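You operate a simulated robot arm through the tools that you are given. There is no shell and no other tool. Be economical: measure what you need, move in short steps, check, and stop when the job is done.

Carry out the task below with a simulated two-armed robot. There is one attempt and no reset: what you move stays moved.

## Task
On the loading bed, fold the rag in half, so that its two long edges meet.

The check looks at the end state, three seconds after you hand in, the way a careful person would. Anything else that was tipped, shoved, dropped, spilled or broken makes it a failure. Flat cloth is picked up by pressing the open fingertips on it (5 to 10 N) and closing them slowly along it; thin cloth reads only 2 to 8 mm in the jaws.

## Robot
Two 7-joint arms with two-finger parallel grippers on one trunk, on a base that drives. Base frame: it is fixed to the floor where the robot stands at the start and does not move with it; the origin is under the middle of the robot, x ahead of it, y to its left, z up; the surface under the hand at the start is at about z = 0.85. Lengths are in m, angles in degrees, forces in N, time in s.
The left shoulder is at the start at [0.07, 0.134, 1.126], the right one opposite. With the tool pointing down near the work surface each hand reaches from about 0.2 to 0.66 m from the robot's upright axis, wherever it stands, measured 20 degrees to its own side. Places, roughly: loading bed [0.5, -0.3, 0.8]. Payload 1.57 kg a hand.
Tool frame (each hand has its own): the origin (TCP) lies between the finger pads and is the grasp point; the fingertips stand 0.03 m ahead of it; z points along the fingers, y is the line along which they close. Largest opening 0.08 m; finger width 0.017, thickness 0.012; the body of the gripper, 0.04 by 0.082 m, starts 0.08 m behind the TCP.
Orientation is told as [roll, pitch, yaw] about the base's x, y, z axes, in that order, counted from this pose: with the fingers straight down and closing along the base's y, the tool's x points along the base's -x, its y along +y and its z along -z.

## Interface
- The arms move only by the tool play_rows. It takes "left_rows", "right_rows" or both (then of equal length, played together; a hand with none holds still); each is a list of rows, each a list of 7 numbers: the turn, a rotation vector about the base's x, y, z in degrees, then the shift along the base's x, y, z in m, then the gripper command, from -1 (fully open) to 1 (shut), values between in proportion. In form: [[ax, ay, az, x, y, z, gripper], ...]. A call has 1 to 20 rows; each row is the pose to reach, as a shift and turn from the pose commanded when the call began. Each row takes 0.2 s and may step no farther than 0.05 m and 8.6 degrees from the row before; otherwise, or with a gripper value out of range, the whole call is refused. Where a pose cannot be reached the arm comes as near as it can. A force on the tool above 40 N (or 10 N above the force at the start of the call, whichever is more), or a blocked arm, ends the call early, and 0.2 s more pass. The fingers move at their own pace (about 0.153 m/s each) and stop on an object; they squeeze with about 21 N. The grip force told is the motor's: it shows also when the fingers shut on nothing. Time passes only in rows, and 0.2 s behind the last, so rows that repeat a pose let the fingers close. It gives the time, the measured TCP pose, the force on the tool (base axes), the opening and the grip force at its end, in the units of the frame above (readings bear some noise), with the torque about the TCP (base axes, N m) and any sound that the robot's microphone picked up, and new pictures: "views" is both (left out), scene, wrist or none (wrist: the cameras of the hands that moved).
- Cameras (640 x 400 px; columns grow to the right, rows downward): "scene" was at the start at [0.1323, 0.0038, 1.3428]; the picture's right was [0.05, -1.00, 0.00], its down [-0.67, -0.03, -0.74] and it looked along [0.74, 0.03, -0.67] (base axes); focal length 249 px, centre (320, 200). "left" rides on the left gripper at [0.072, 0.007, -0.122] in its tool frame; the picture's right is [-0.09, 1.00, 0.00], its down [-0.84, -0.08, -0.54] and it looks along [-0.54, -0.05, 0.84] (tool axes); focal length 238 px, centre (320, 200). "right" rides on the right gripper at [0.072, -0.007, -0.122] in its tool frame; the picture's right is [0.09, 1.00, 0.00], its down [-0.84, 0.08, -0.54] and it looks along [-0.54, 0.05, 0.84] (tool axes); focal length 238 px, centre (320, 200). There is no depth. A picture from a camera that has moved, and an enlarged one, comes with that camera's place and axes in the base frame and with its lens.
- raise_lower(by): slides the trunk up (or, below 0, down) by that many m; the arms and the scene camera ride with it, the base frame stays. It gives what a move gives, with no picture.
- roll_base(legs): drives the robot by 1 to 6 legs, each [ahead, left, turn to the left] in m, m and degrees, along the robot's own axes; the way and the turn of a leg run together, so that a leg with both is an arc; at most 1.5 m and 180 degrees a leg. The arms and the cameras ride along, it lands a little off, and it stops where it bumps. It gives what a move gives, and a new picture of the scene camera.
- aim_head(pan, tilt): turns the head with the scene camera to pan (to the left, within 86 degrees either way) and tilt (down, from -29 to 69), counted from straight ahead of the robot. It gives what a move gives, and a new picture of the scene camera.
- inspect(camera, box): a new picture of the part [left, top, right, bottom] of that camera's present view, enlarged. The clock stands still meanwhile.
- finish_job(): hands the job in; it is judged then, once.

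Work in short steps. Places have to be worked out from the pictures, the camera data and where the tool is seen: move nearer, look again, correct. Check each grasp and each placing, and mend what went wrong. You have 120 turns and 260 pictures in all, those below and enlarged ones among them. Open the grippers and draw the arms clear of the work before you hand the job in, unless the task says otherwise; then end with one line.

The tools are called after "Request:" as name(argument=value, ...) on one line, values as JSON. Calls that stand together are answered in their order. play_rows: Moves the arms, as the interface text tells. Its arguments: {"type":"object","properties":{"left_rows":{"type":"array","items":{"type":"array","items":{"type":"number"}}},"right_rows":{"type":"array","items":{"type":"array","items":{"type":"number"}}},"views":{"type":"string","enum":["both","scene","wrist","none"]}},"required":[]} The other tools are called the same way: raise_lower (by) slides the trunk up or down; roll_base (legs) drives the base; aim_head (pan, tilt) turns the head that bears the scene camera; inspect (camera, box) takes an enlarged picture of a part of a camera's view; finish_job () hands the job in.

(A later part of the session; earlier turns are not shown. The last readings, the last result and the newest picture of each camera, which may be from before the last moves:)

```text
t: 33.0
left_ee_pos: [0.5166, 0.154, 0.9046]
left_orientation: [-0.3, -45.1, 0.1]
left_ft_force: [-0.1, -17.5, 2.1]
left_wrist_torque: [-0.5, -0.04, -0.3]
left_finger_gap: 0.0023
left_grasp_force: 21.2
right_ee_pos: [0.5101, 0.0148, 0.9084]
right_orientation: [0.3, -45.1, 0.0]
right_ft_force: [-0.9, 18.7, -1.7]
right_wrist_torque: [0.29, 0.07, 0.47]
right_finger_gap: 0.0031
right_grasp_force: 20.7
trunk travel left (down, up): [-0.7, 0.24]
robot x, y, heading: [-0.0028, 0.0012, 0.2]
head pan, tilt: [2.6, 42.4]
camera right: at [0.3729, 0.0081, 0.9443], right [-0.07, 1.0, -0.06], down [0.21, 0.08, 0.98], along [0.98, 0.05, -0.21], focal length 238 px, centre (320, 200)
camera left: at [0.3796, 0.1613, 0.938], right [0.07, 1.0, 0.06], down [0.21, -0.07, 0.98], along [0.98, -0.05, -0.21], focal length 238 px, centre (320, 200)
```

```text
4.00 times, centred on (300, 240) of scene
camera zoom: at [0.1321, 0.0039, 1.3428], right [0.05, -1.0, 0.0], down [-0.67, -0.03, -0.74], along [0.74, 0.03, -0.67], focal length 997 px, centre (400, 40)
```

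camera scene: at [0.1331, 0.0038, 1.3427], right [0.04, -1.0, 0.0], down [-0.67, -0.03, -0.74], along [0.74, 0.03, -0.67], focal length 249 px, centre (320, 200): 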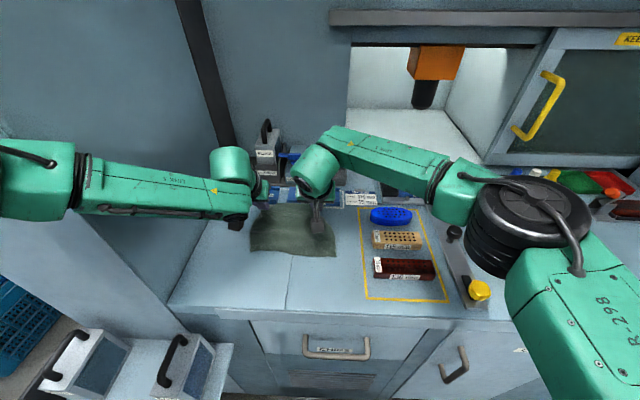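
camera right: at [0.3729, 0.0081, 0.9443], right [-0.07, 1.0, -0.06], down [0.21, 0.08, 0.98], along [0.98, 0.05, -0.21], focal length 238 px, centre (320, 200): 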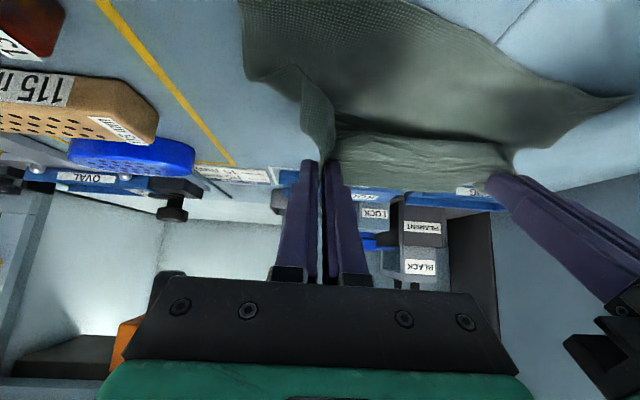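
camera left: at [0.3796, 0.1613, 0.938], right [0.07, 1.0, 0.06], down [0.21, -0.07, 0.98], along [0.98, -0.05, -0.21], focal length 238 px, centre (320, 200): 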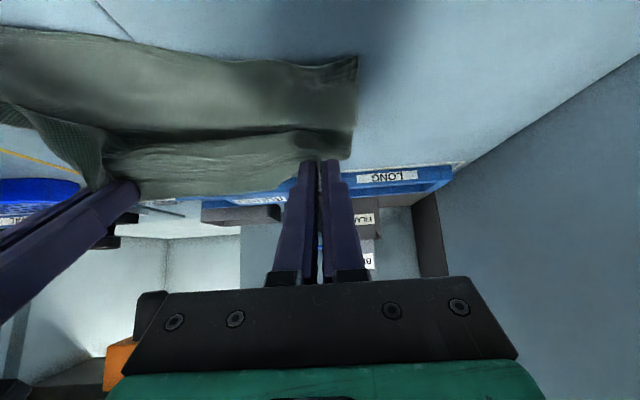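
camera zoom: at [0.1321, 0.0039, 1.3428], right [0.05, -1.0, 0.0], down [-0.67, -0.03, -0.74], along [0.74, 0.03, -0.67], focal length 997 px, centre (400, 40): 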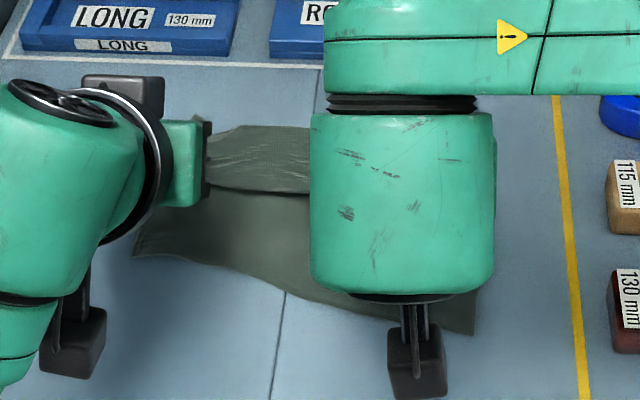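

Lateral tension (18 N) still stiffens the flap and the near-right corner slid to about (0.434, −0.026). I relax the tension by bringing the hands together ~9 mm, then look.

Request:
play_rows(left_rows=[[0, 0, 0, 0, -0.002, 0, 1], [0, 0, 0, 0, -0.005, 0, 1], [0, 0, 0, 0, -0.005, 0, 1]], right_rows=[[0, 0, 0, 0, 0.002, 0, 1], [0, 0, 0, 0, 0.005, 0, 1], [0, 0, 0, 0, 0.005, 0, 1]], views="wrist")

Request:
inspect(camera="right", box=[200, 0, 520, 200])

Request:
inspect(camera="left", box=[60, 0, 380, 200])

```text
t: 33.8
left_ee_pos: [0.5173, 0.1512, 0.9022]
left_orientation: [-0.1, -45.0, 0.2]
left_ft_force: [0.8, -4.8, -0.2]
left_wrist_torque: [-0.09, 0.01, -0.05]
left_finger_gap: 0.0021
left_grasp_force: 20.8
right_ee_pos: [0.5106, 0.0166, 0.9073]
right_orientation: [-0.2, -44.9, 0.0]
right_ft_force: [-0.8, 3.5, -0.7]
right_wrist_torque: [0.07, 0.01, 0.1]
right_finger_gap: 0.0028
right_grasp_force: 21.2
trunk travel left (down, up): [-0.7, 0.24]
robot x, y, heading: [0.0004, 0.0006, -0.1]
head pan, tilt: [2.6, 42.4]
camera right: at [0.3729, 0.0115, 0.9439], right [-0.06, 1.0, -0.07], down [0.21, 0.08, 0.97], along [0.98, 0.05, -0.21], focal length 238 px, centre (320, 200)
camera left: at [0.3801, 0.1567, 0.9371], right [0.06, 1.0, 0.07], down [0.21, -0.08, 0.97], along [0.98, -0.05, -0.21], focal length 238 px, centre (320, 200)
```

right: 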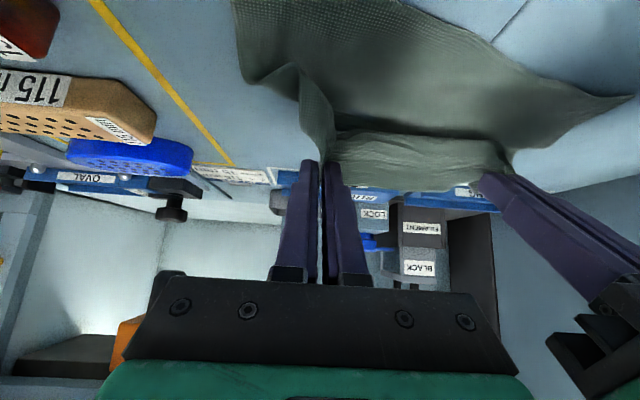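
left: 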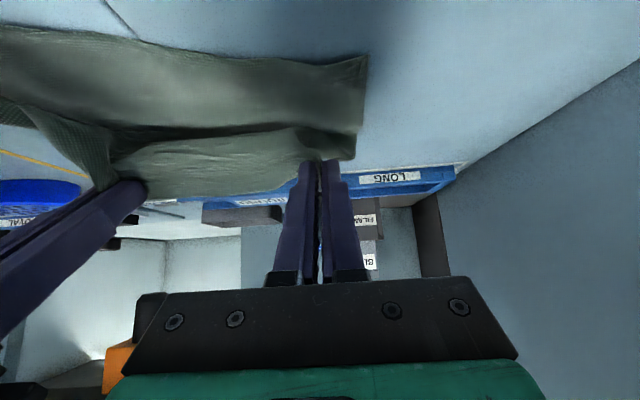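

```text
2.00 times, centred on (360, 100) of right
camera zoom: at [0.3729, 0.0115, 0.9439], right [-0.06, 1.0, -0.07], down [0.21, 0.08, 0.97], along [0.98, 0.05, -0.21], focal length 477 px, centre (240, 400)
```

zoom: 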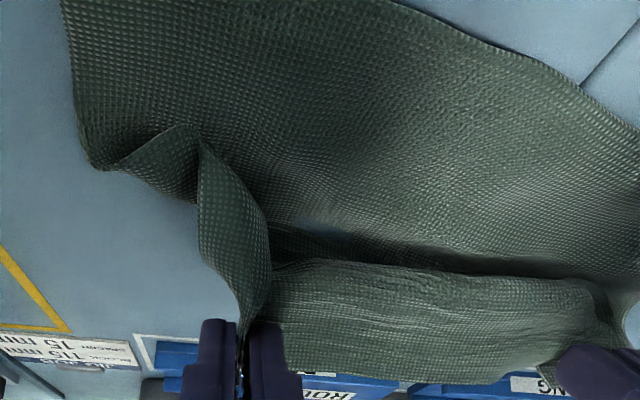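

```text
2.00 times, centred on (220, 100) of left
camera zoom: at [0.3801, 0.1567, 0.9371], right [0.06, 1.0, 0.07], down [0.21, -0.08, 0.97], along [0.98, -0.05, -0.21], focal length 477 px, centre (520, 400)
```

zoom: 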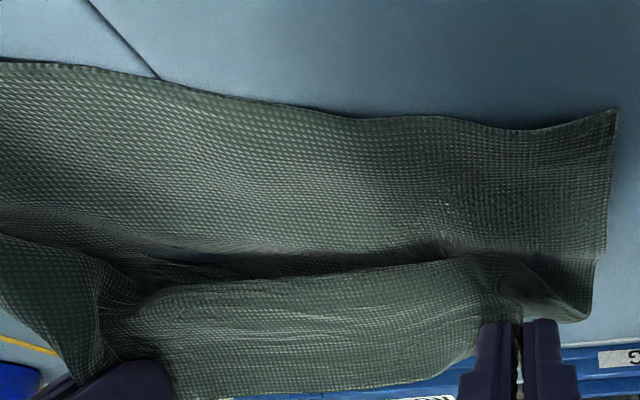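

Tension is relaxed now and the crease line runs from about (0.50, −0.03) to (0.545, 0.18); the rag just rotated ~12°. I let the right hand catch up so both edges are over their crease and leaning toward the robot.

Request:
play_rows(left_rows=[[0, 0, 0, 0, -0.002, 0.004, 1], [0, 0, 0, -0.004, -0.004, 0.008, 1], [0, 0, 0, -0.009, -0.006, 0.011, 1], [0, 0, 0, -0.015, -0.008, 0.011, 1], [0, 0, 0, -0.02, -0.01, 0.009, 1]], right_rows=[[0, 0, 0, -0.012, -0.002, 0.007, 1], [0, 0, 0, -0.024, -0.004, 0.011, 1], [0, 0, 0, -0.036, -0.005, 0.012, 1], [0, 0, 0, -0.047, -0.006, 0.009, 1], [0, 0, 0, -0.057, -0.007, 0.005, 1]])

Request:
inspect(camera="right", box=[200, 0, 520, 200])

Request:
inspect(camera="left", box=[60, 0, 380, 200])

```text
t: 35.0
left_ee_pos: [0.4951, 0.1389, 0.913]
left_orientation: [-0.1, -45.0, 0.1]
left_ft_force: [-1.4, -3.7, 0.0]
left_wrist_torque: [-0.11, 0.02, -0.05]
left_finger_gap: 0.0023
left_grasp_force: 20.9
right_ee_pos: [0.4534, 0.012, 0.9139]
right_orientation: [0.0, -45.0, 0.0]
right_ft_force: [1.4, 4.9, 0.3]
right_wrist_torque: [0.11, -0.04, 0.11]
right_finger_gap: 0.0029
right_grasp_force: 20.9
trunk travel left (down, up): [-0.7, 0.24]
robot x, y, heading: [0.0019, 0.0003, 0.3]
head pan, tilt: [2.6, 42.4]
camera scene: at [0.1321, 0.0039, 1.3428], right [0.05, -1.0, 0.0], down [-0.67, -0.03, -0.74], along [0.74, 0.03, -0.67], focal length 249 px, centre (320, 200)
camera right: at [0.3151, 0.0047, 0.949], right [-0.07, 1.0, -0.07], down [0.21, 0.08, 0.98], along [0.98, 0.05, -0.21], focal length 238 px, centre (320, 200)
camera left: at [0.3595, 0.1465, 0.9468], right [0.06, 1.0, 0.06], down [0.21, -0.08, 0.98], along [0.98, -0.05, -0.21], focal length 238 px, centre (320, 200)
```

scene: 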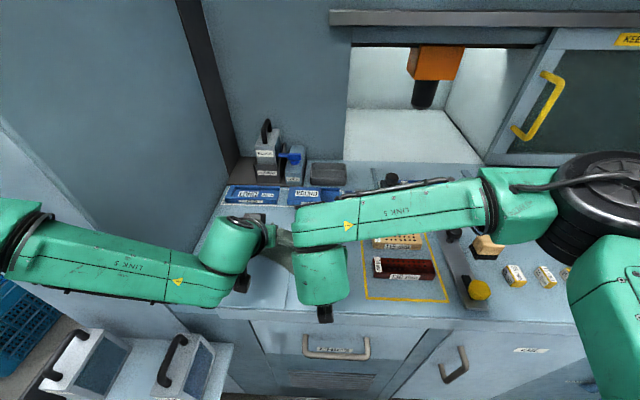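
right: 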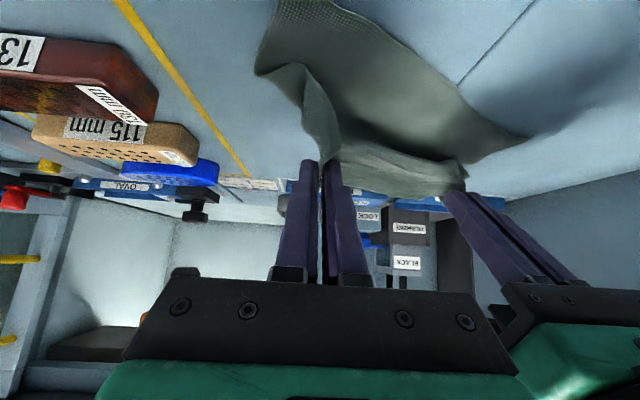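
left: 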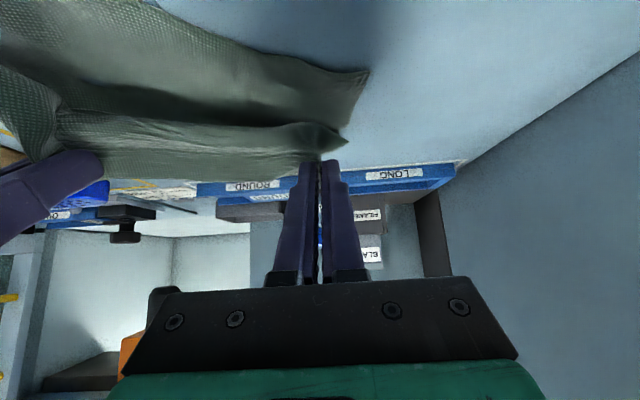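

```text
2.00 times, centred on (360, 100) of right
camera zoom: at [0.3151, 0.0047, 0.949], right [-0.07, 1.0, -0.07], down [0.21, 0.08, 0.98], along [0.98, 0.05, -0.21], focal length 477 px, centre (240, 400)
```

zoom: 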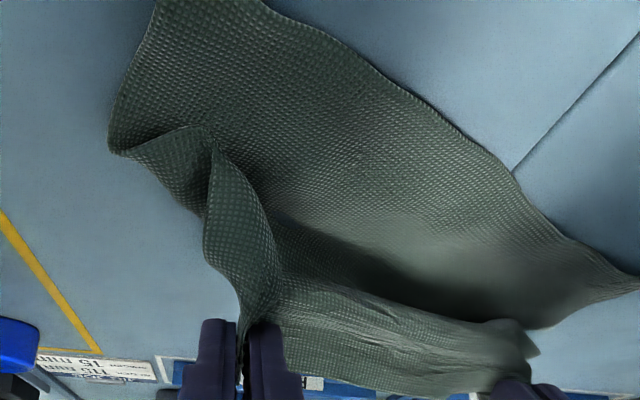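

```text
2.00 times, centred on (220, 100) of left
camera zoom: at [0.3595, 0.1465, 0.9468], right [0.06, 1.0, 0.06], down [0.21, -0.08, 0.98], along [0.98, -0.05, -0.21], focal length 477 px, centre (520, 400)
```

zoom: 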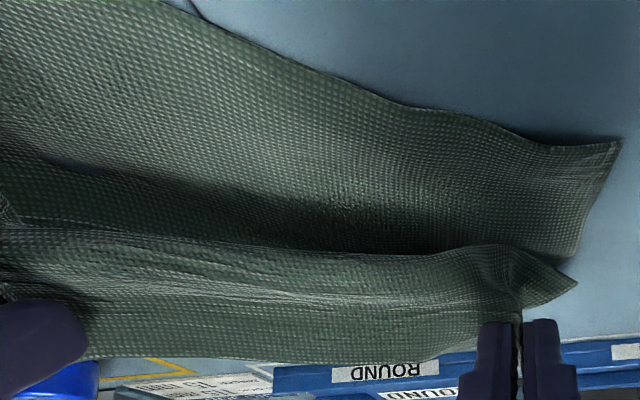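

The low arc makes the stiff flap push the lower layer along. I'll pull the rag back out flat toward the far side (also re-squaring it), then redo with a high arc and let go in mid-air with the flap leaning over.

Request:
play_rows(left_rows=[[0, 2, 0, 0.0, 0.002, 0.012, 1], [0, 4, 0, 0.005, 0.004, 0.022, 1], [0, 6, 0, 0.015, 0.006, 0.028, 1], [0, 8, 0, 0.028, 0.008, 0.03, 1], [0, 10, 0, 0.042, 0.01, 0.028, 1], [0, 12, 0, 0.056, 0.012, 0.022, 1], [0, 14, 0, 0.07, 0.014, 0.014, 1], [0, 15, 0, 0.083, 0.016, 0.004, 1], [0, 15, 0, 0.093, 0.018, -0.008, 1]], right_rows=[[0, 2, 0, 0.01, 0.002, 0.012, 1], [0, 4, 0, 0.025, 0.004, 0.022, 1], [0, 6, 0, 0.042, 0.006, 0.028, 1], [0, 8, 0, 0.06, 0.008, 0.03, 1], [0, 10, 0, 0.078, 0.01, 0.028, 1], [0, 12, 0, 0.096, 0.012, 0.022, 1], [0, 14, 0, 0.112, 0.014, 0.014, 1], [0, 15, 0, 0.125, 0.016, 0.004, 1], [0, 15, 0, 0.135, 0.018, -0.008, 1]])

Request:
inspect(camera="scene", box=[220, 190, 380, 290])

```text
t: 37.0
left_ee_pos: [0.592, 0.1559, 0.9023]
left_orientation: [-0.1, -29.9, 0.1]
left_ft_force: [0.9, 0.3, -0.5]
left_wrist_torque: [-0.02, 0.03, 0.0]
left_finger_gap: 0.0024
left_grasp_force: 20.9
right_ee_pos: [0.5897, 0.029, 0.9043]
right_orientation: [0.0, -29.9, 0.0]
right_ft_force: [0.5, 0.6, -0.7]
right_wrist_torque: [0.03, 0.02, 0.01]
right_finger_gap: 0.003
right_grasp_force: 21.3
trunk travel left (down, up): [-0.7, 0.24]
robot x, y, heading: [0.0018, 0.0018, 0.0]
head pan, tilt: [2.6, 42.4]
camera scene: at [0.1334, 0.0043, 1.3427], right [0.05, -1.0, 0.0], down [-0.67, -0.03, -0.74], along [0.74, 0.03, -0.67], focal length 249 px, centre (320, 200)
camera right: at [0.4662, 0.0234, 0.974], right [-0.08, 1.0, -0.05], down [0.45, 0.08, 0.89], along [0.89, 0.05, -0.46], focal length 238 px, centre (320, 200)
camera left: at [0.4682, 0.1634, 0.9724], right [0.08, 1.0, 0.04], down [0.45, -0.08, 0.89], along [0.89, -0.05, -0.46], focal length 238 px, centre (320, 200)
```

scene: 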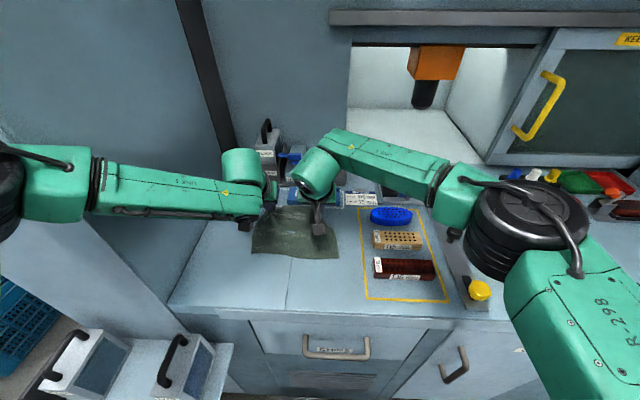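
right: 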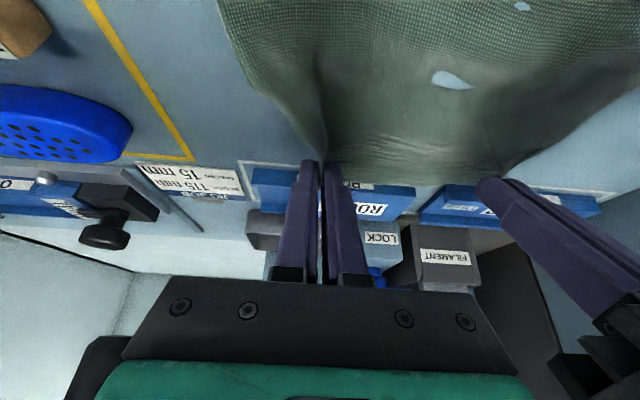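
left: 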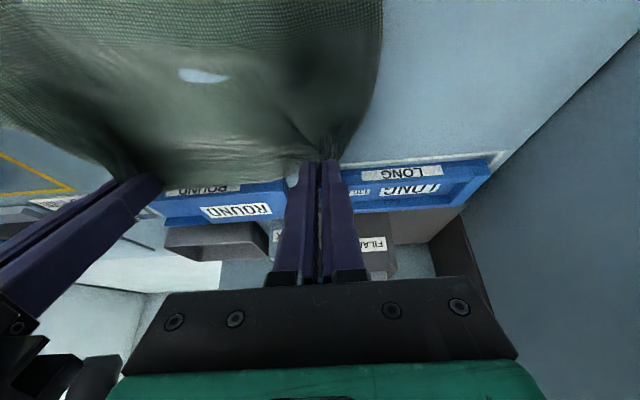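

```text
4.00 times, centred on (300, 240) of scene
camera zoom: at [0.1334, 0.0043, 1.3427], right [0.05, -1.0, 0.0], down [-0.67, -0.03, -0.74], along [0.74, 0.03, -0.67], focal length 997 px, centre (400, 40)
```

zoom: 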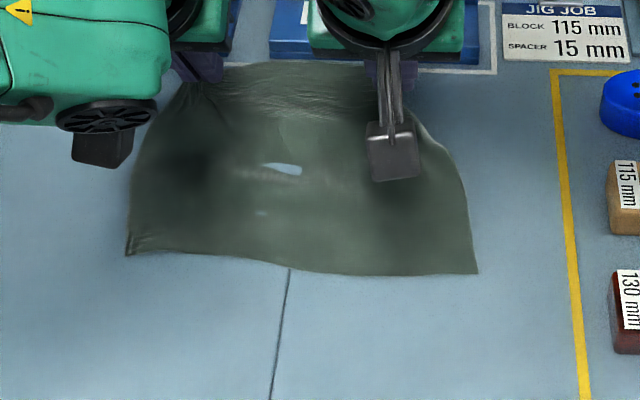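

Squared up again with near edge at x≈0.478. Now the high arc (about 62 mm radius about x≈0.548), slowly, stopping when the flap leans just past vertical.

Request:
play_rows(left_rows=[[0, -1.5, 0, -0.005, -0.001, 0.008, 1], [0, -3, 0, -0.012, -0.002, 0.015, 1], [0, -4.5, 0, -0.021, -0.003, 0.022, 1], [0, -6, 0, -0.031, -0.004, 0.028, 1], [0, -7.5, 0, -0.041, -0.005, 0.032, 1], [0, -9, 0, -0.052, -0.006, 0.035, 1], [0, -10.5, 0, -0.062, -0.008, 0.0345, 1], [0, -12, 0, -0.073, -0.01, 0.032, 1], [0, -13.5, 0, -0.081, -0.011, 0.028, 1], [0, -15, 0, -0.089, -0.012, 0.024, 1]], right_rows=[[0, -1.5, 0, -0.005, -0.001, 0.008, 1], [0, -3, 0, -0.011, -0.002, 0.015, 1], [0, -4.5, 0, -0.02, -0.003, 0.022, 1], [0, -6, 0, -0.03, -0.004, 0.028, 1], [0, -7.5, 0, -0.04, -0.005, 0.032, 1], [0, -9, 0, -0.051, -0.006, 0.035, 1], [0, -10.5, 0, -0.061, -0.008, 0.0345, 1], [0, -12, 0, -0.072, -0.01, 0.032, 1], [0, -13.5, 0, -0.08, -0.011, 0.028, 1], [0, -15, 0, -0.088, -0.012, 0.024, 1]], views="none")

Request:
inspect(camera="right", box=[200, 0, 520, 200])

Request:
inspect(camera="left", box=[60, 0, 380, 200])

Request:
inspect(camera="scene", box=[220, 190, 380, 290])

```text
t: 39.2
left_ee_pos: [0.5015, 0.1458, 0.9279]
left_orientation: [-0.1, -45.1, 0.2]
left_ft_force: [0.3, 0.5, 0.1]
left_wrist_torque: [0.0, 0.01, -0.03]
left_finger_gap: 0.0023
left_grasp_force: 20.8
right_ee_pos: [0.4994, 0.0186, 0.9287]
right_orientation: [0.0, -45.1, 0.0]
right_ft_force: [0.9, 0.4, 0.4]
right_wrist_torque: [0.02, 0.0, -0.02]
right_finger_gap: 0.0027
right_grasp_force: 21.4
trunk travel left (down, up): [-0.7, 0.24]
robot x, y, heading: [0.0016, 0.0006, -0.1]
head pan, tilt: [2.6, 42.4]
```

```text
2.00 times, centred on (360, 100) of right
camera zoom: at [0.3625, 0.0124, 0.9646], right [-0.07, 1.0, -0.07], down [0.21, 0.08, 0.98], along [0.98, 0.05, -0.21], focal length 477 px, centre (240, 400)
```

zoom: 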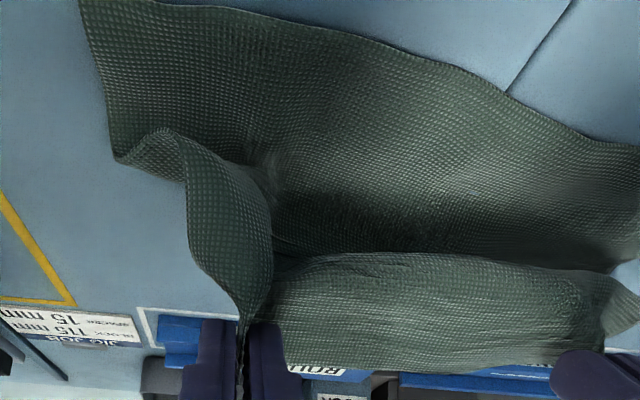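

```text
2.00 times, centred on (220, 100) of left
camera zoom: at [0.3638, 0.1521, 0.9624], right [0.06, 1.0, 0.06], down [0.21, -0.08, 0.98], along [0.98, -0.05, -0.21], focal length 477 px, centre (520, 400)
```

zoom: 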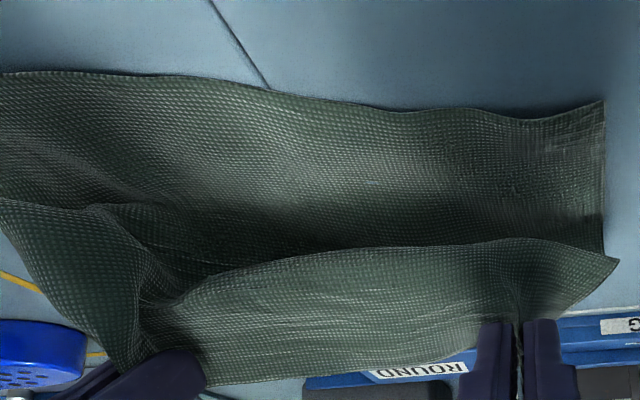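

```text
4.00 times, centred on (300, 240) of scene
camera zoom: at [0.1319, 0.0042, 1.3428], right [0.05, -1.0, 0.0], down [-0.67, -0.03, -0.74], along [0.74, 0.03, -0.67], focal length 997 px, centre (400, 40)
```

zoom: 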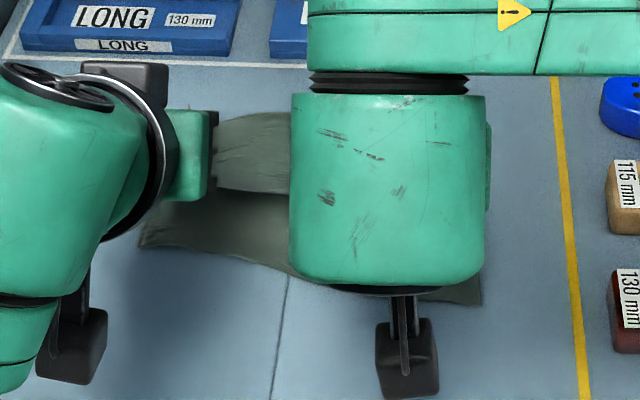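

Left is good; the right crease sits nearer (0.512), so I advance the right hand ~4 cm along its arc until it leans over too.

Request:
play_rows(left_rows=[[0, 0, 0, -0.002, 0, -0.001, 1], [0, 0, 0, -0.004, 0, -0.002, 1], [0, 0, 0, -0.006, 0, -0.004, 1], [0, 0, 0, -0.008, 0, -0.005, 1], [0, 0, 0, -0.01, 0, -0.007, 1]], right_rows=[[0, 0, 0, -0.008, 0, 0.003, 1], [0, 0, 0, -0.016, 0, 0.004, 1], [0, 0, 0, -0.024, 0, 0.002, 1], [0, 0, 0, -0.032, 0, -0.002, 1], [0, 0, 0, -0.04, 0, -0.008, 1]], views="none")

Request:
inspect(camera="right", box=[200, 0, 520, 200])

Request:
inspect(camera="left", box=[60, 0, 380, 200])

```text
t: 40.4
left_ee_pos: [0.4913, 0.1458, 0.9207]
left_orientation: [-0.2, -45.0, 0.0]
left_ft_force: [0.6, -1.1, -0.5]
left_wrist_torque: [-0.01, 0.01, 0.02]
left_finger_gap: 0.0023
left_grasp_force: 21.1
right_ee_pos: [0.4613, 0.0156, 0.9202]
right_orientation: [-0.1, -45.0, 0.0]
right_ft_force: [-0.3, 1.1, 0.0]
right_wrist_torque: [0.03, -0.01, 0.0]
right_finger_gap: 0.0025
right_grasp_force: 20.6
trunk travel left (down, up): [-0.7, 0.24]
robot x, y, heading: [-0.0024, 0.0008, 0.0]
head pan, tilt: [2.6, 42.4]
```

```text
2.00 times, centred on (360, 100) of right
camera zoom: at [0.3242, 0.0112, 0.9562], right [-0.06, 1.0, -0.07], down [0.21, 0.08, 0.97], along [0.98, 0.05, -0.21], focal length 477 px, centre (240, 400)
```

zoom: 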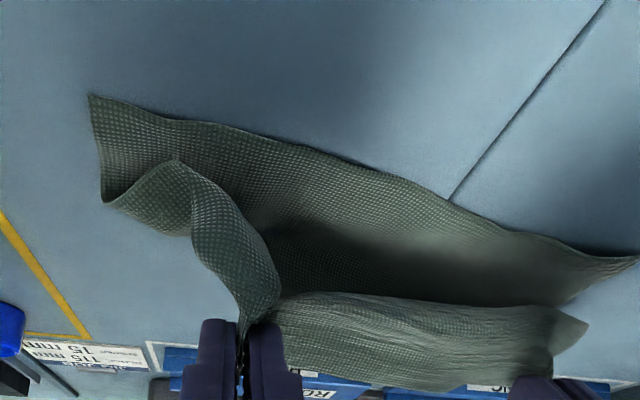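

```text
2.00 times, centred on (220, 100) of left
camera zoom: at [0.3535, 0.1523, 0.9557], right [0.06, 1.0, 0.06], down [0.21, -0.08, 0.97], along [0.98, -0.05, -0.21], focal length 477 px, centre (520, 400)
```

zoom: 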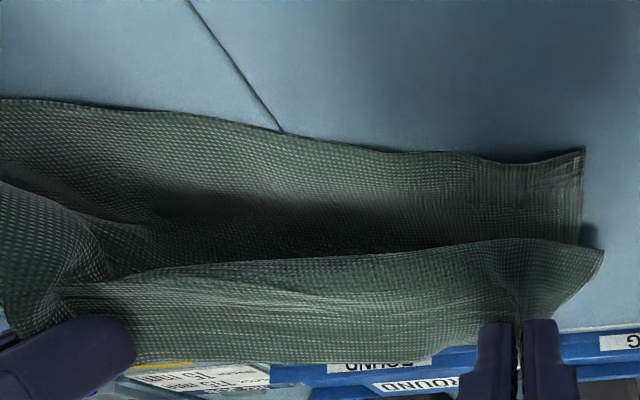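

The right flap is too slack (hand too low), so it pushes the lower layer. I raise both hands ~2 cm to straighten the flap and recheck.

Request:
play_rows(left_rows=[[0, 0, 0, 0.0, 0, 0.007, 1], [0, 0, 0, 0.0, 0, 0.013, 1], [0, 0, 0, 0.0, 0, 0.018, 1]], right_rows=[[0, 0, 0, 0.003, 0, 0.01, 1], [0, 0, 0, 0.006, 0, 0.02, 1], [0, 0, 0, 0.008, 0, 0.027, 1]], views="none")

Request:
inspect(camera="right", box=[200, 0, 520, 200])

Request:
inspect(camera="left", box=[60, 0, 380, 200])

```text
t: 41.2
left_ee_pos: [0.4915, 0.1457, 0.9393]
left_orientation: [-0.1, -45.0, 0.2]
left_ft_force: [-0.3, 0.4, -0.3]
left_wrist_torque: [-0.01, 0.0, 0.05]
left_finger_gap: 0.0021
left_grasp_force: 21.0
right_ee_pos: [0.4698, 0.0169, 0.9474]
right_orientation: [0.0, -45.0, 0.1]
right_ft_force: [-0.5, 0.3, 0.2]
right_wrist_torque: [-0.01, 0.05, 0.02]
right_finger_gap: 0.0028
right_grasp_force: 21.3
trunk travel left (down, up): [-0.7, 0.24]
robot x, y, heading: [-0.0019, -0.0013, 0.0]
head pan, tilt: [2.6, 42.4]
```

```text
2.00 times, centred on (360, 100) of right
camera zoom: at [0.3323, 0.0112, 0.984], right [-0.06, 1.0, -0.07], down [0.21, 0.08, 0.97], along [0.98, 0.05, -0.21], focal length 477 px, centre (240, 400)
```

zoom: 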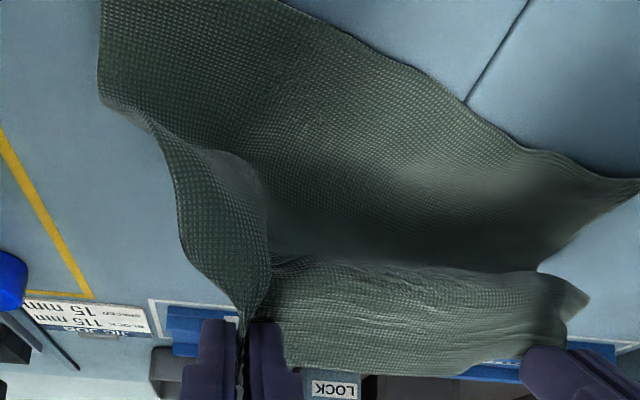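

```text
2.00 times, centred on (220, 100) of left
camera zoom: at [0.3534, 0.1527, 0.9734], right [0.06, 1.0, 0.06], down [0.21, -0.08, 0.98], along [0.98, -0.05, -0.21], focal length 477 px, centre (520, 400)
```

zoom: 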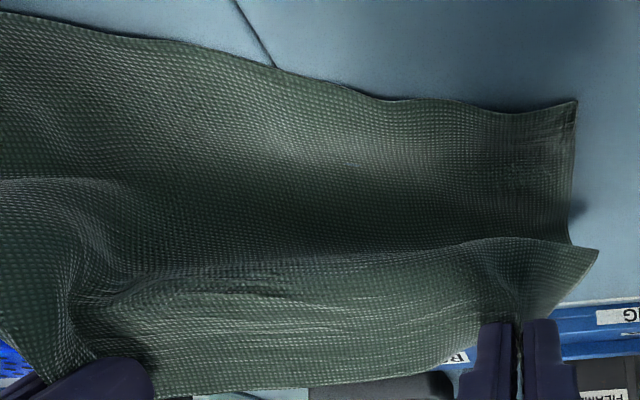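

Straighter now. In mid-air there's room to tilt the hands further, which turns the held edge over; I rotate both from −45° to about −70° keeping the fingertips in place.

Request:
play_rows(left_rows=[[0, -6, 0, -0.002, 0, -0.003, 1], [0, -12, 0, -0.004, 0, -0.005, 1], [0, -18, 0, -0.006, 0, -0.008, 1], [0, -24, 0, -0.007, 0, -0.01, 1]], right_rows=[[0, -6, 0, -0.003, 0, -0.003, 1], [0, -12, 0, -0.006, 0, -0.005, 1], [0, -18, 0, -0.009, 0, -0.008, 1], [0, -24, 0, -0.012, 0, -0.01, 1]], views="none")

Request:
inspect(camera="right", box=[160, 0, 560, 250])

Request:
inspect(camera="left", box=[60, 0, 460, 250])

```text
t: 42.2
left_ee_pos: [0.4848, 0.1444, 0.9292]
left_orientation: [-0.4, -69.2, 0.4]
left_ft_force: [0.3, 0.1, -0.1]
left_wrist_torque: [0.0, 0.01, -0.01]
left_finger_gap: 0.0023
left_grasp_force: 21.0
right_ee_pos: [0.4575, 0.0177, 0.938]
right_orientation: [-0.2, -69.1, 0.2]
right_ft_force: [-0.1, 0.4, 0.2]
right_wrist_torque: [0.02, -0.01, 0.03]
right_finger_gap: 0.0027
right_grasp_force: 21.0
trunk travel left (down, up): [-0.7, 0.24]
robot x, y, heading: [-0.001, 0.0019, 0.1]
head pan, tilt: [2.6, 42.4]
```

```text
1.60 times, centred on (360, 125) of right
camera zoom: at [0.3174, 0.012, 0.9145], right [-0.03, 1.0, -0.09], down [-0.21, 0.08, 0.97], along [0.98, 0.05, 0.2], focal length 381 px, centre (256, 320)
```

zoom: 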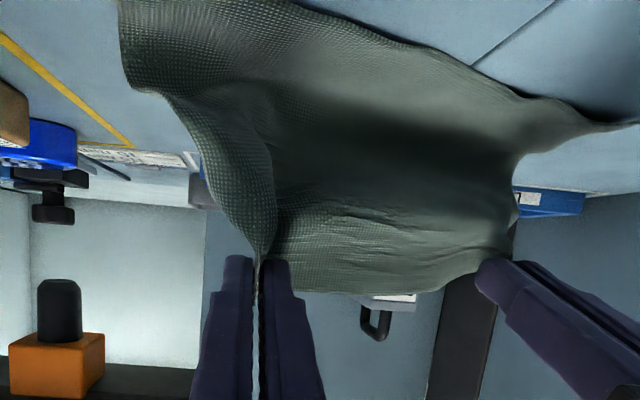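

```text
1.60 times, centred on (260, 125) of left
camera zoom: at [0.3448, 0.1522, 0.9043], right [0.03, 1.0, 0.08], down [-0.21, -0.08, 0.98], along [0.98, -0.05, 0.2], focal length 381 px, centre (416, 320)
```

zoom: 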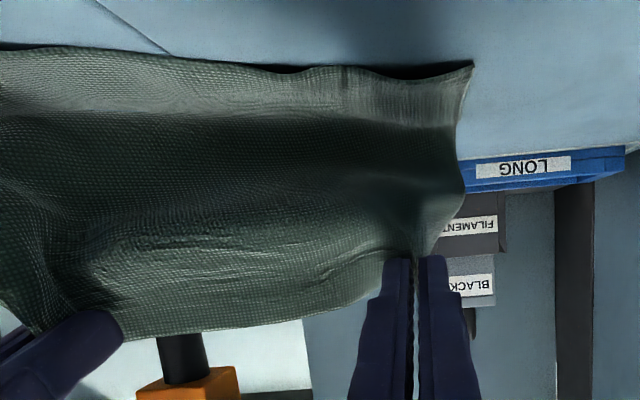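

That turned the edge over beautifully – the flap now curves as a clean C with no belly. I lower both hands forward over the near edge, easing the tilt to −60° for clearance.

Request:
play_rows(left_rows=[[0, 1, 0, -0.004, 0, -0.005, 1], [0, 3, 0, -0.008, 0, -0.011, 1], [0, 5, 0, -0.011, 0, -0.017, 1], [0, 7, 0, -0.014, 0, -0.023, 1], [0, 9, 0, -0.016, 0, -0.029, 1], [0, 9, 0, -0.016, 0, -0.034, 1]], right_rows=[[0, 1, 0, -0.008, 0, -0.005, 1], [0, 3, 0, -0.016, 0, -0.012, 1], [0, 5, 0, -0.022, 0, -0.02, 1], [0, 7, 0, -0.028, 0, -0.028, 1], [0, 9, 0, -0.032, 0, -0.036, 1], [0, 9, 0, -0.032, 0, -0.043, 1]], views="none")

Request:
inspect(camera="right", box=[160, 0, 560, 250])

Request:
inspect(camera="left", box=[60, 0, 460, 250])

Request:
inspect(camera="scene", box=[200, 180, 392, 300])

```text
t: 43.6
left_ee_pos: [0.4678, 0.1459, 0.8948]
left_orientation: [0.0, -60.1, 0.2]
left_ft_force: [-2.0, -4.0, 1.1]
left_wrist_torque: [-0.07, 0.02, -0.07]
left_finger_gap: 0.0021
left_grasp_force: 20.7
right_ee_pos: [0.4251, 0.0177, 0.893]
right_orientation: [0.0, -60.0, 0.0]
right_ft_force: [1.5, 2.5, -0.5]
right_wrist_torque: [0.08, -0.03, 0.04]
right_finger_gap: 0.0026
right_grasp_force: 20.9
trunk travel left (down, up): [-0.7, 0.24]
robot x, y, heading: [0.0004, -0.0008, 0.2]
head pan, tilt: [2.6, 42.4]
```

```text
1.60 times, centred on (360, 125) of right
camera zoom: at [0.2823, 0.0121, 0.8937], right [-0.05, 1.0, -0.08], down [-0.05, 0.08, 1.0], along [1.0, 0.05, 0.05], focal length 381 px, centre (256, 320)
```

zoom: 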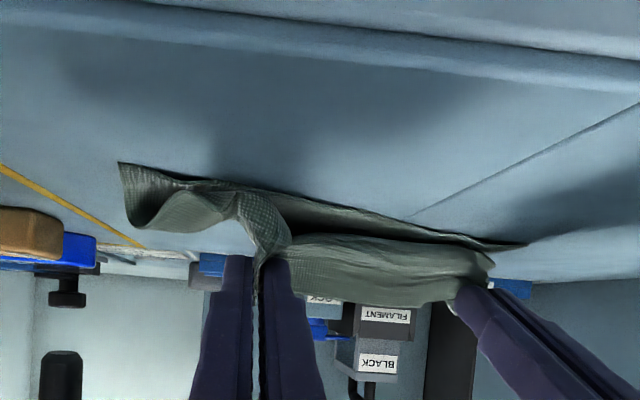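

```text
1.60 times, centred on (260, 125) of left
camera zoom: at [0.3258, 0.1525, 0.8925], right [0.05, 1.0, 0.08], down [-0.05, -0.08, 1.0], along [1.0, -0.05, 0.05], focal length 381 px, centre (416, 320)
```

zoom: 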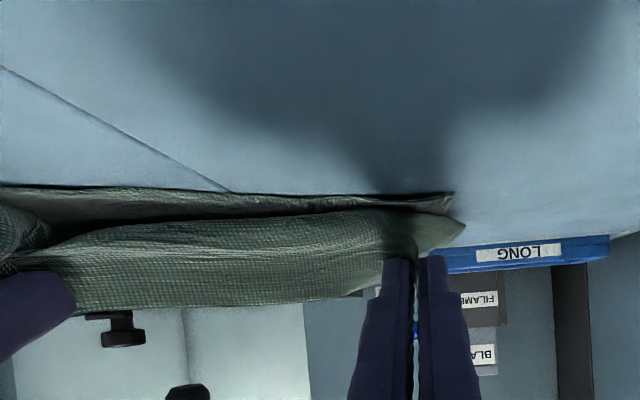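

```text
3.33 times, centred on (296, 240) of scene
camera zoom: at [0.1327, 0.004, 1.3427], right [0.05, -1.0, 0.0], down [-0.67, -0.03, -0.74], along [0.74, 0.03, -0.67], focal length 831 px, centre (400, 67)
```

zoom: 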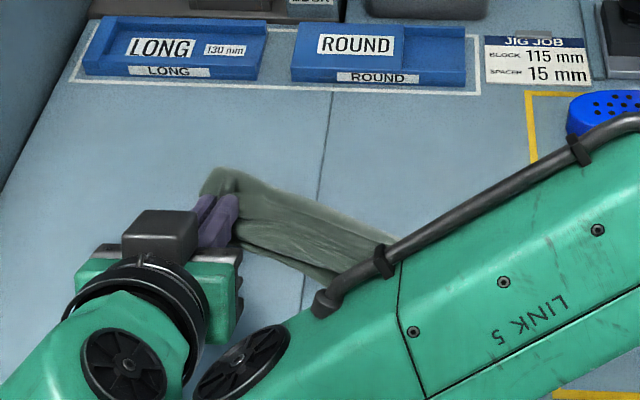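

The flap sagged again as I lowered with reduced tilt. I go back up into the C shape with −72° tilt and move to a leaning release point, following the rag's new orientation.

Request:
play_rows(left_rows=[[0, -3, 0, 0.006, -0.003, 0.014, 1], [0, -6, 0, 0.012, -0.006, 0.028, 1], [0, -9, 0, 0.016, -0.01, 0.04, 1], [0, -12, 0, 0.016, -0.014, 0.045, 1], [0, -12, 0, 0.012, -0.017, 0.042, 1], [0, -12, 0, 0.007, -0.02, 0.035, 1], [0, -12, 0, 0.002, -0.023, 0.026, 1]], right_rows=[[0, -3, 0, 0.008, -0.003, 0.014, 1], [0, -6, 0, 0.016, -0.006, 0.028, 1], [0, -9, 0, 0.022, -0.01, 0.04, 1], [0, -12, 0, 0.024, -0.013, 0.045, 1], [0, -12, 0, 0.018, -0.016, 0.042, 1], [0, -12, 0, 0.012, -0.019, 0.035, 1], [0, -12, 0, 0.006, -0.022, 0.026, 1]], views="none")

Request:
inspect(camera="right", box=[160, 0, 560, 250])

Request:
inspect(camera="left", box=[60, 0, 460, 250])

```text
t: 45.2
left_ee_pos: [0.4699, 0.1215, 0.9203]
left_orientation: [-0.2, -72.1, 0.3]
left_ft_force: [-0.7, -0.2, -0.9]
left_wrist_torque: [-0.04, 0.02, -0.03]
left_finger_gap: 0.002
left_grasp_force: 20.7
right_ee_pos: [0.43, -0.0045, 0.921]
right_orientation: [0.1, -72.0, -0.1]
right_ft_force: [1.4, 0.1, -0.3]
right_wrist_torque: [0.02, -0.01, 0.03]
right_finger_gap: 0.0025
right_grasp_force: 20.9
trunk travel left (down, up): [-0.7, 0.24]
robot x, y, heading: [-0.0029, -0.0015, -0.0]
head pan, tilt: [2.6, 42.4]
```

```text
1.60 times, centred on (360, 125) of right
camera zoom: at [0.2918, -0.0108, 0.891], right [-0.03, 1.0, -0.09], down [-0.26, 0.08, 0.96], along [0.97, 0.05, 0.25], focal length 381 px, centre (256, 320)
```

zoom: 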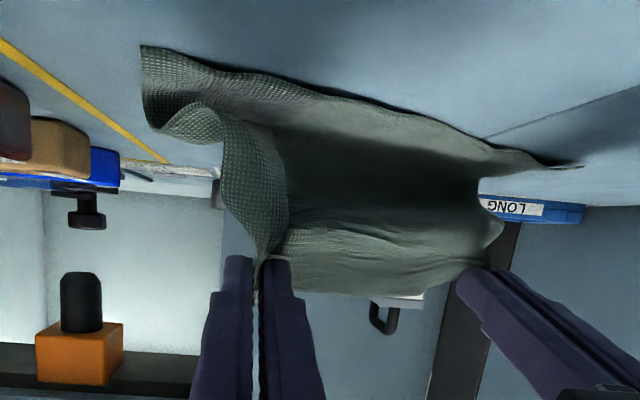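

```text
1.60 times, centred on (260, 125) of left
camera zoom: at [0.3319, 0.1279, 0.8893], right [0.03, 1.0, 0.09], down [-0.26, -0.08, 0.96], along [0.97, -0.05, 0.25], focal length 381 px, centre (416, 320)
```

zoom: 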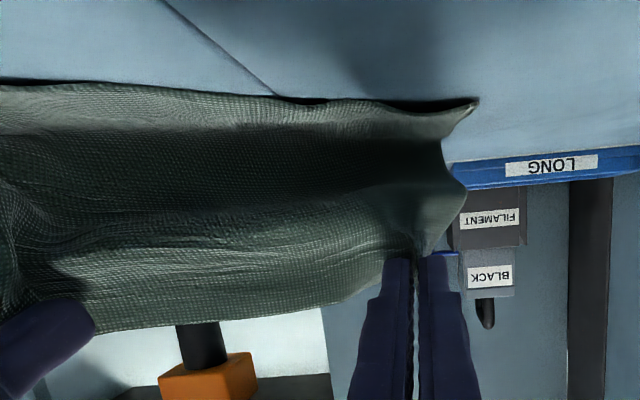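

C-shape is back on both sides. I release here in mid-air and hold the hands still to see how the flap falls.

Request:
play_rows(left_rows=[[0, 0, 0, 0, 0, 0, 0.2], [0, 0, 0, 0, 0, 0, 0.2], [0, 0, 0, 0, 0, 0, 0.2]], right_rows=[[0, 0, 0, 0, 0, 0, 0.2], [0, 0, 0, 0, 0, 0, 0.2], [0, 0, 0, 0, 0, 0, 0.2]], views="both")

```text
t: 46.0
left_ee_pos: [0.4711, 0.1224, 0.9221]
left_orientation: [-0.3, -72.0, 0.3]
left_ft_force: [1.0, -0.2, 0.0]
left_wrist_torque: [0.0, 0.0, -0.03]
left_finger_gap: 0.032
left_grasp_force: 0.1
right_ee_pos: [0.4302, -0.0043, 0.9203]
right_orientation: [-0.1, -72.2, 0.1]
right_ft_force: [0.5, -0.5, 0.0]
right_wrist_torque: [-0.01, -0.01, -0.02]
right_finger_gap: 0.0321
right_grasp_force: 0.0
trunk travel left (down, up): [-0.7, 0.24]
robot x, y, heading: [0.0014, 0.0015, 0.0]
head pan, tilt: [2.6, 42.4]
camera scene: at [0.1322, 0.004, 1.3428], right [0.05, -1.0, 0.0], down [-0.67, -0.03, -0.74], along [0.74, 0.03, -0.67], focal length 249 px, centre (320, 200)
camera right: at [0.2915, -0.0105, 0.8911], right [-0.03, 1.0, -0.09], down [-0.26, 0.08, 0.96], along [0.97, 0.05, 0.25], focal length 238 px, centre (320, 200)
camera left: at [0.3318, 0.1283, 0.8894], right [0.03, 1.0, 0.09], down [-0.26, -0.08, 0.96], along [0.97, -0.05, 0.25], focal length 238 px, centre (320, 200)
```

scene: 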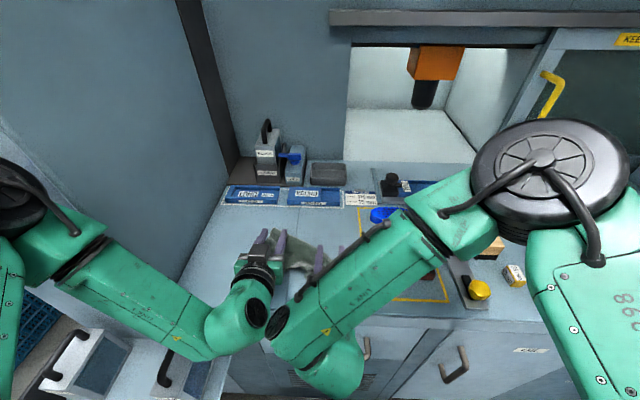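
right: 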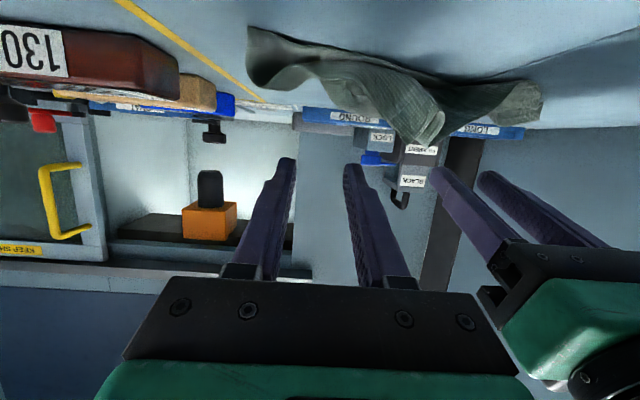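
left: 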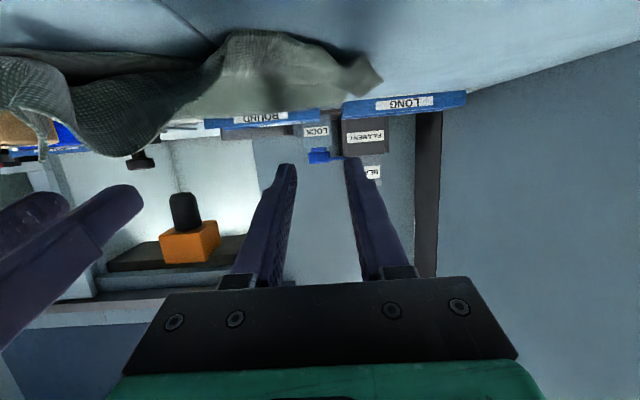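

It fell; I raise the hands clear, straighten them and look.

Request:
play_rows(left_rows=[[0, 3, 0, 0, 0.003, 0.02, 0.2], [0, 11, 0, 0, 0.01, 0.05, 0.2], [0, 19, 0, 0, 0.02, 0.08, 0.2], [0, 27, 0, 0, 0.035, 0.1, 0.2], [0, 35, 0, 0, 0.05, 0.12, 0.2], [0, 43, 0, 0, 0.07, 0.13, 0.2], [0, 51, 0, 0, 0.09, 0.14, 0.2], [0, 59, 0, 0, 0.1, 0.15, 0.2], [0, 67, 0, 0, 0.1, 0.15, 0.2]], right_rows=[[0, 3, 0, 0, -0.003, 0.02, 0.2], [0, 11, 0, 0, -0.02, 0.05, 0.2], [0, 19, 0, 0, -0.05, 0.08, 0.2], [0, 27, 0, 0, -0.08, 0.1, 0.2], [0, 35, 0, 0, -0.11, 0.12, 0.2], [0, 43, 0, 0, -0.14, 0.13, 0.2], [0, 51, 0, 0, -0.16, 0.14, 0.2], [0, 59, 0, 0, -0.18, 0.15, 0.2], [0, 67, 0, 0, -0.2, 0.15, 0.2]], views="none")

Request:
inspect(camera="scene", box=[220, 200, 380, 300])

Request:
inspect(camera="left", box=[60, 40, 380, 240])

Request:
inspect(camera="right", box=[360, 40, 640, 215])

```text
t: 48.0
left_ee_pos: [0.4712, 0.2225, 1.0724]
left_orientation: [0.0, -4.8, 0.0]
left_ft_force: [-0.2, -1.3, -0.6]
left_wrist_torque: [0.04, 0.02, 0.0]
left_finger_gap: 0.0322
left_grasp_force: 0.0
left hand out of reach, approached as far as the arm can: row 2, 3, 4
right_ee_pos: [0.4317, -0.2047, 1.0702]
right_orientation: [0.2, -4.7, 0.2]
right_ft_force: [0.7, 0.1, -0.2]
right_wrist_torque: [0.04, 0.02, -0.01]
right_finger_gap: 0.0321
right_grasp_force: 0.0
trunk travel left (down, up): [-0.7, 0.24]
robot x, y, heading: [-0.0026, 0.0031, 0.1]
head pan, tilt: [2.6, 42.4]
```

```text
4.00 times, centred on (300, 250) of scene
camera zoom: at [0.1349, 0.0021, 1.3424], right [0.04, -1.0, 0.0], down [-0.67, -0.03, -0.74], along [0.74, 0.03, -0.68], focal length 997 px, centre (400, 0)
```

zoom: 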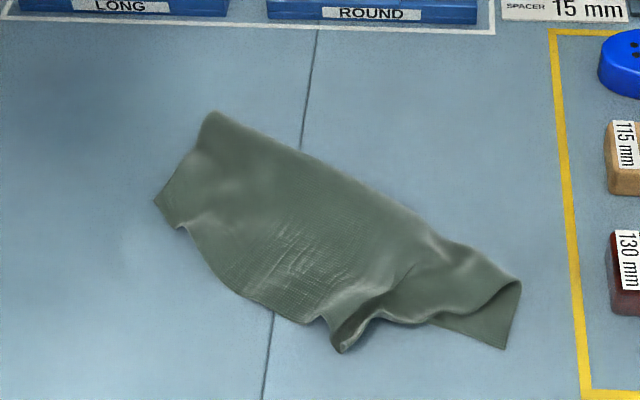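

```text
2.00 times, centred on (220, 140) of left
camera zoom: at [0.3893, 0.2281, 1.1856], right [0.09, 1.0, 0.01], down [0.79, -0.08, 0.61], along [0.61, -0.05, -0.79], focal length 477 px, centre (520, 320)
```

zoom: 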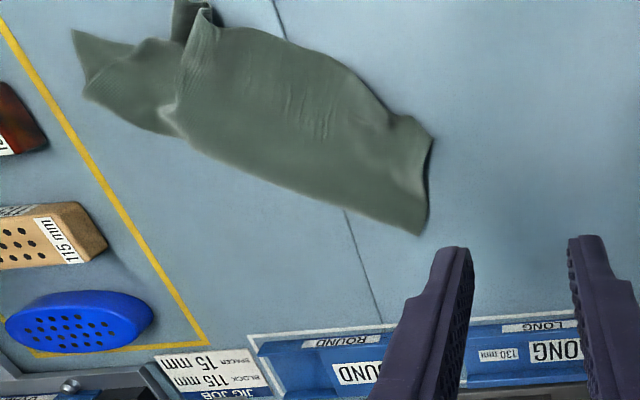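

```text
2.29 times, centred on (500, 128) of right
camera zoom: at [0.3494, -0.2113, 1.186], right [-0.09, 1.0, -0.01], down [0.79, 0.08, 0.61], along [0.61, 0.05, -0.79], focal length 545 px, centre (-91, 366)
```

zoom: 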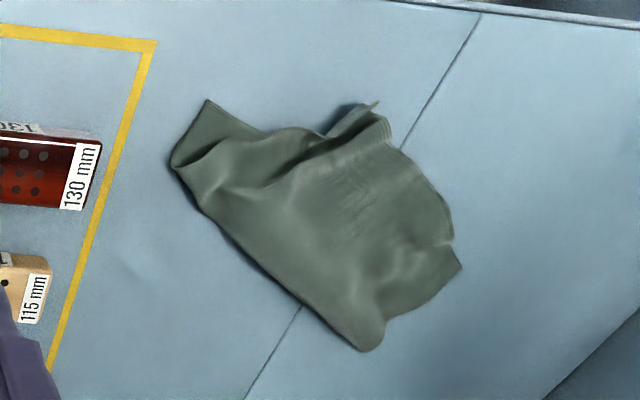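

Now it's a true fold: crease on the far side, flap toward the robot, though skewed with a crumpled right corner and some overshoot. I zoom in to map the edges.

Request:
inspect(camera="right", box=[430, 75, 510, 125])

Request:
inspect(camera="right", box=[490, 80, 570, 200])

Request:
inspect(camera="scene", box=[250, 225, 354, 290])

```text
8.00 times, centred on (470, 100) of right
camera zoom: at [0.3494, -0.2113, 1.186], right [-0.09, 1.0, -0.01], down [0.79, 0.08, 0.61], along [0.61, 0.05, -0.79], focal length 1907 px, centre (-880, 1000)
```

zoom: 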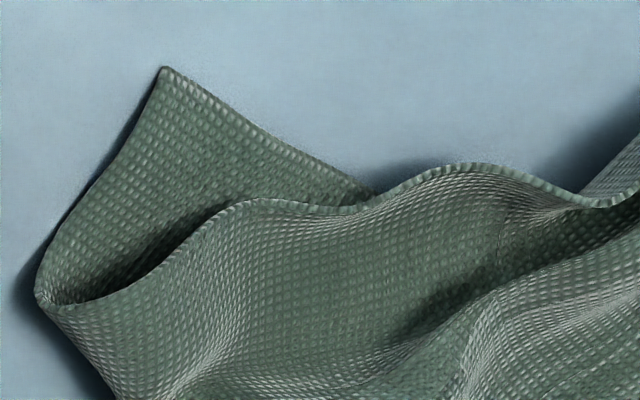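

```text
3.33 times, centred on (530, 140) of right
camera zoom: at [0.3494, -0.2113, 1.186], right [-0.09, 1.0, -0.01], down [0.79, 0.08, 0.61], along [0.61, 0.05, -0.79], focal length 794 px, centre (-380, 400)
```

zoom: 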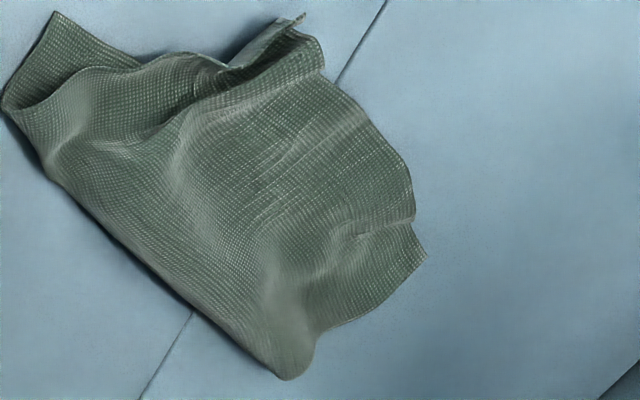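

```text
6.15 times, centred on (302, 258) of scene
camera zoom: at [0.1349, 0.0021, 1.3424], right [0.04, -1.0, 0.0], down [-0.67, -0.03, -0.74], along [0.74, 0.03, -0.68], focal length 1533 px, centre (431, -154)
```

zoom: 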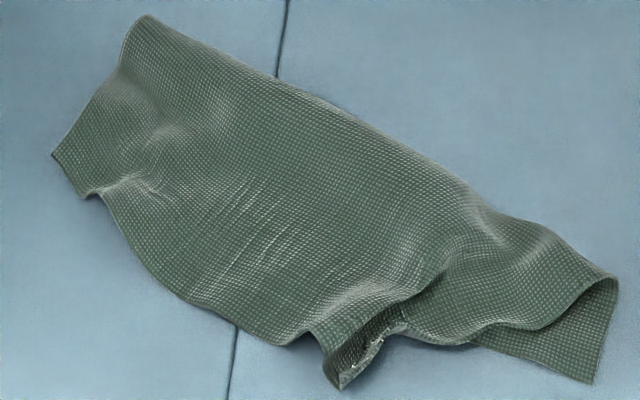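

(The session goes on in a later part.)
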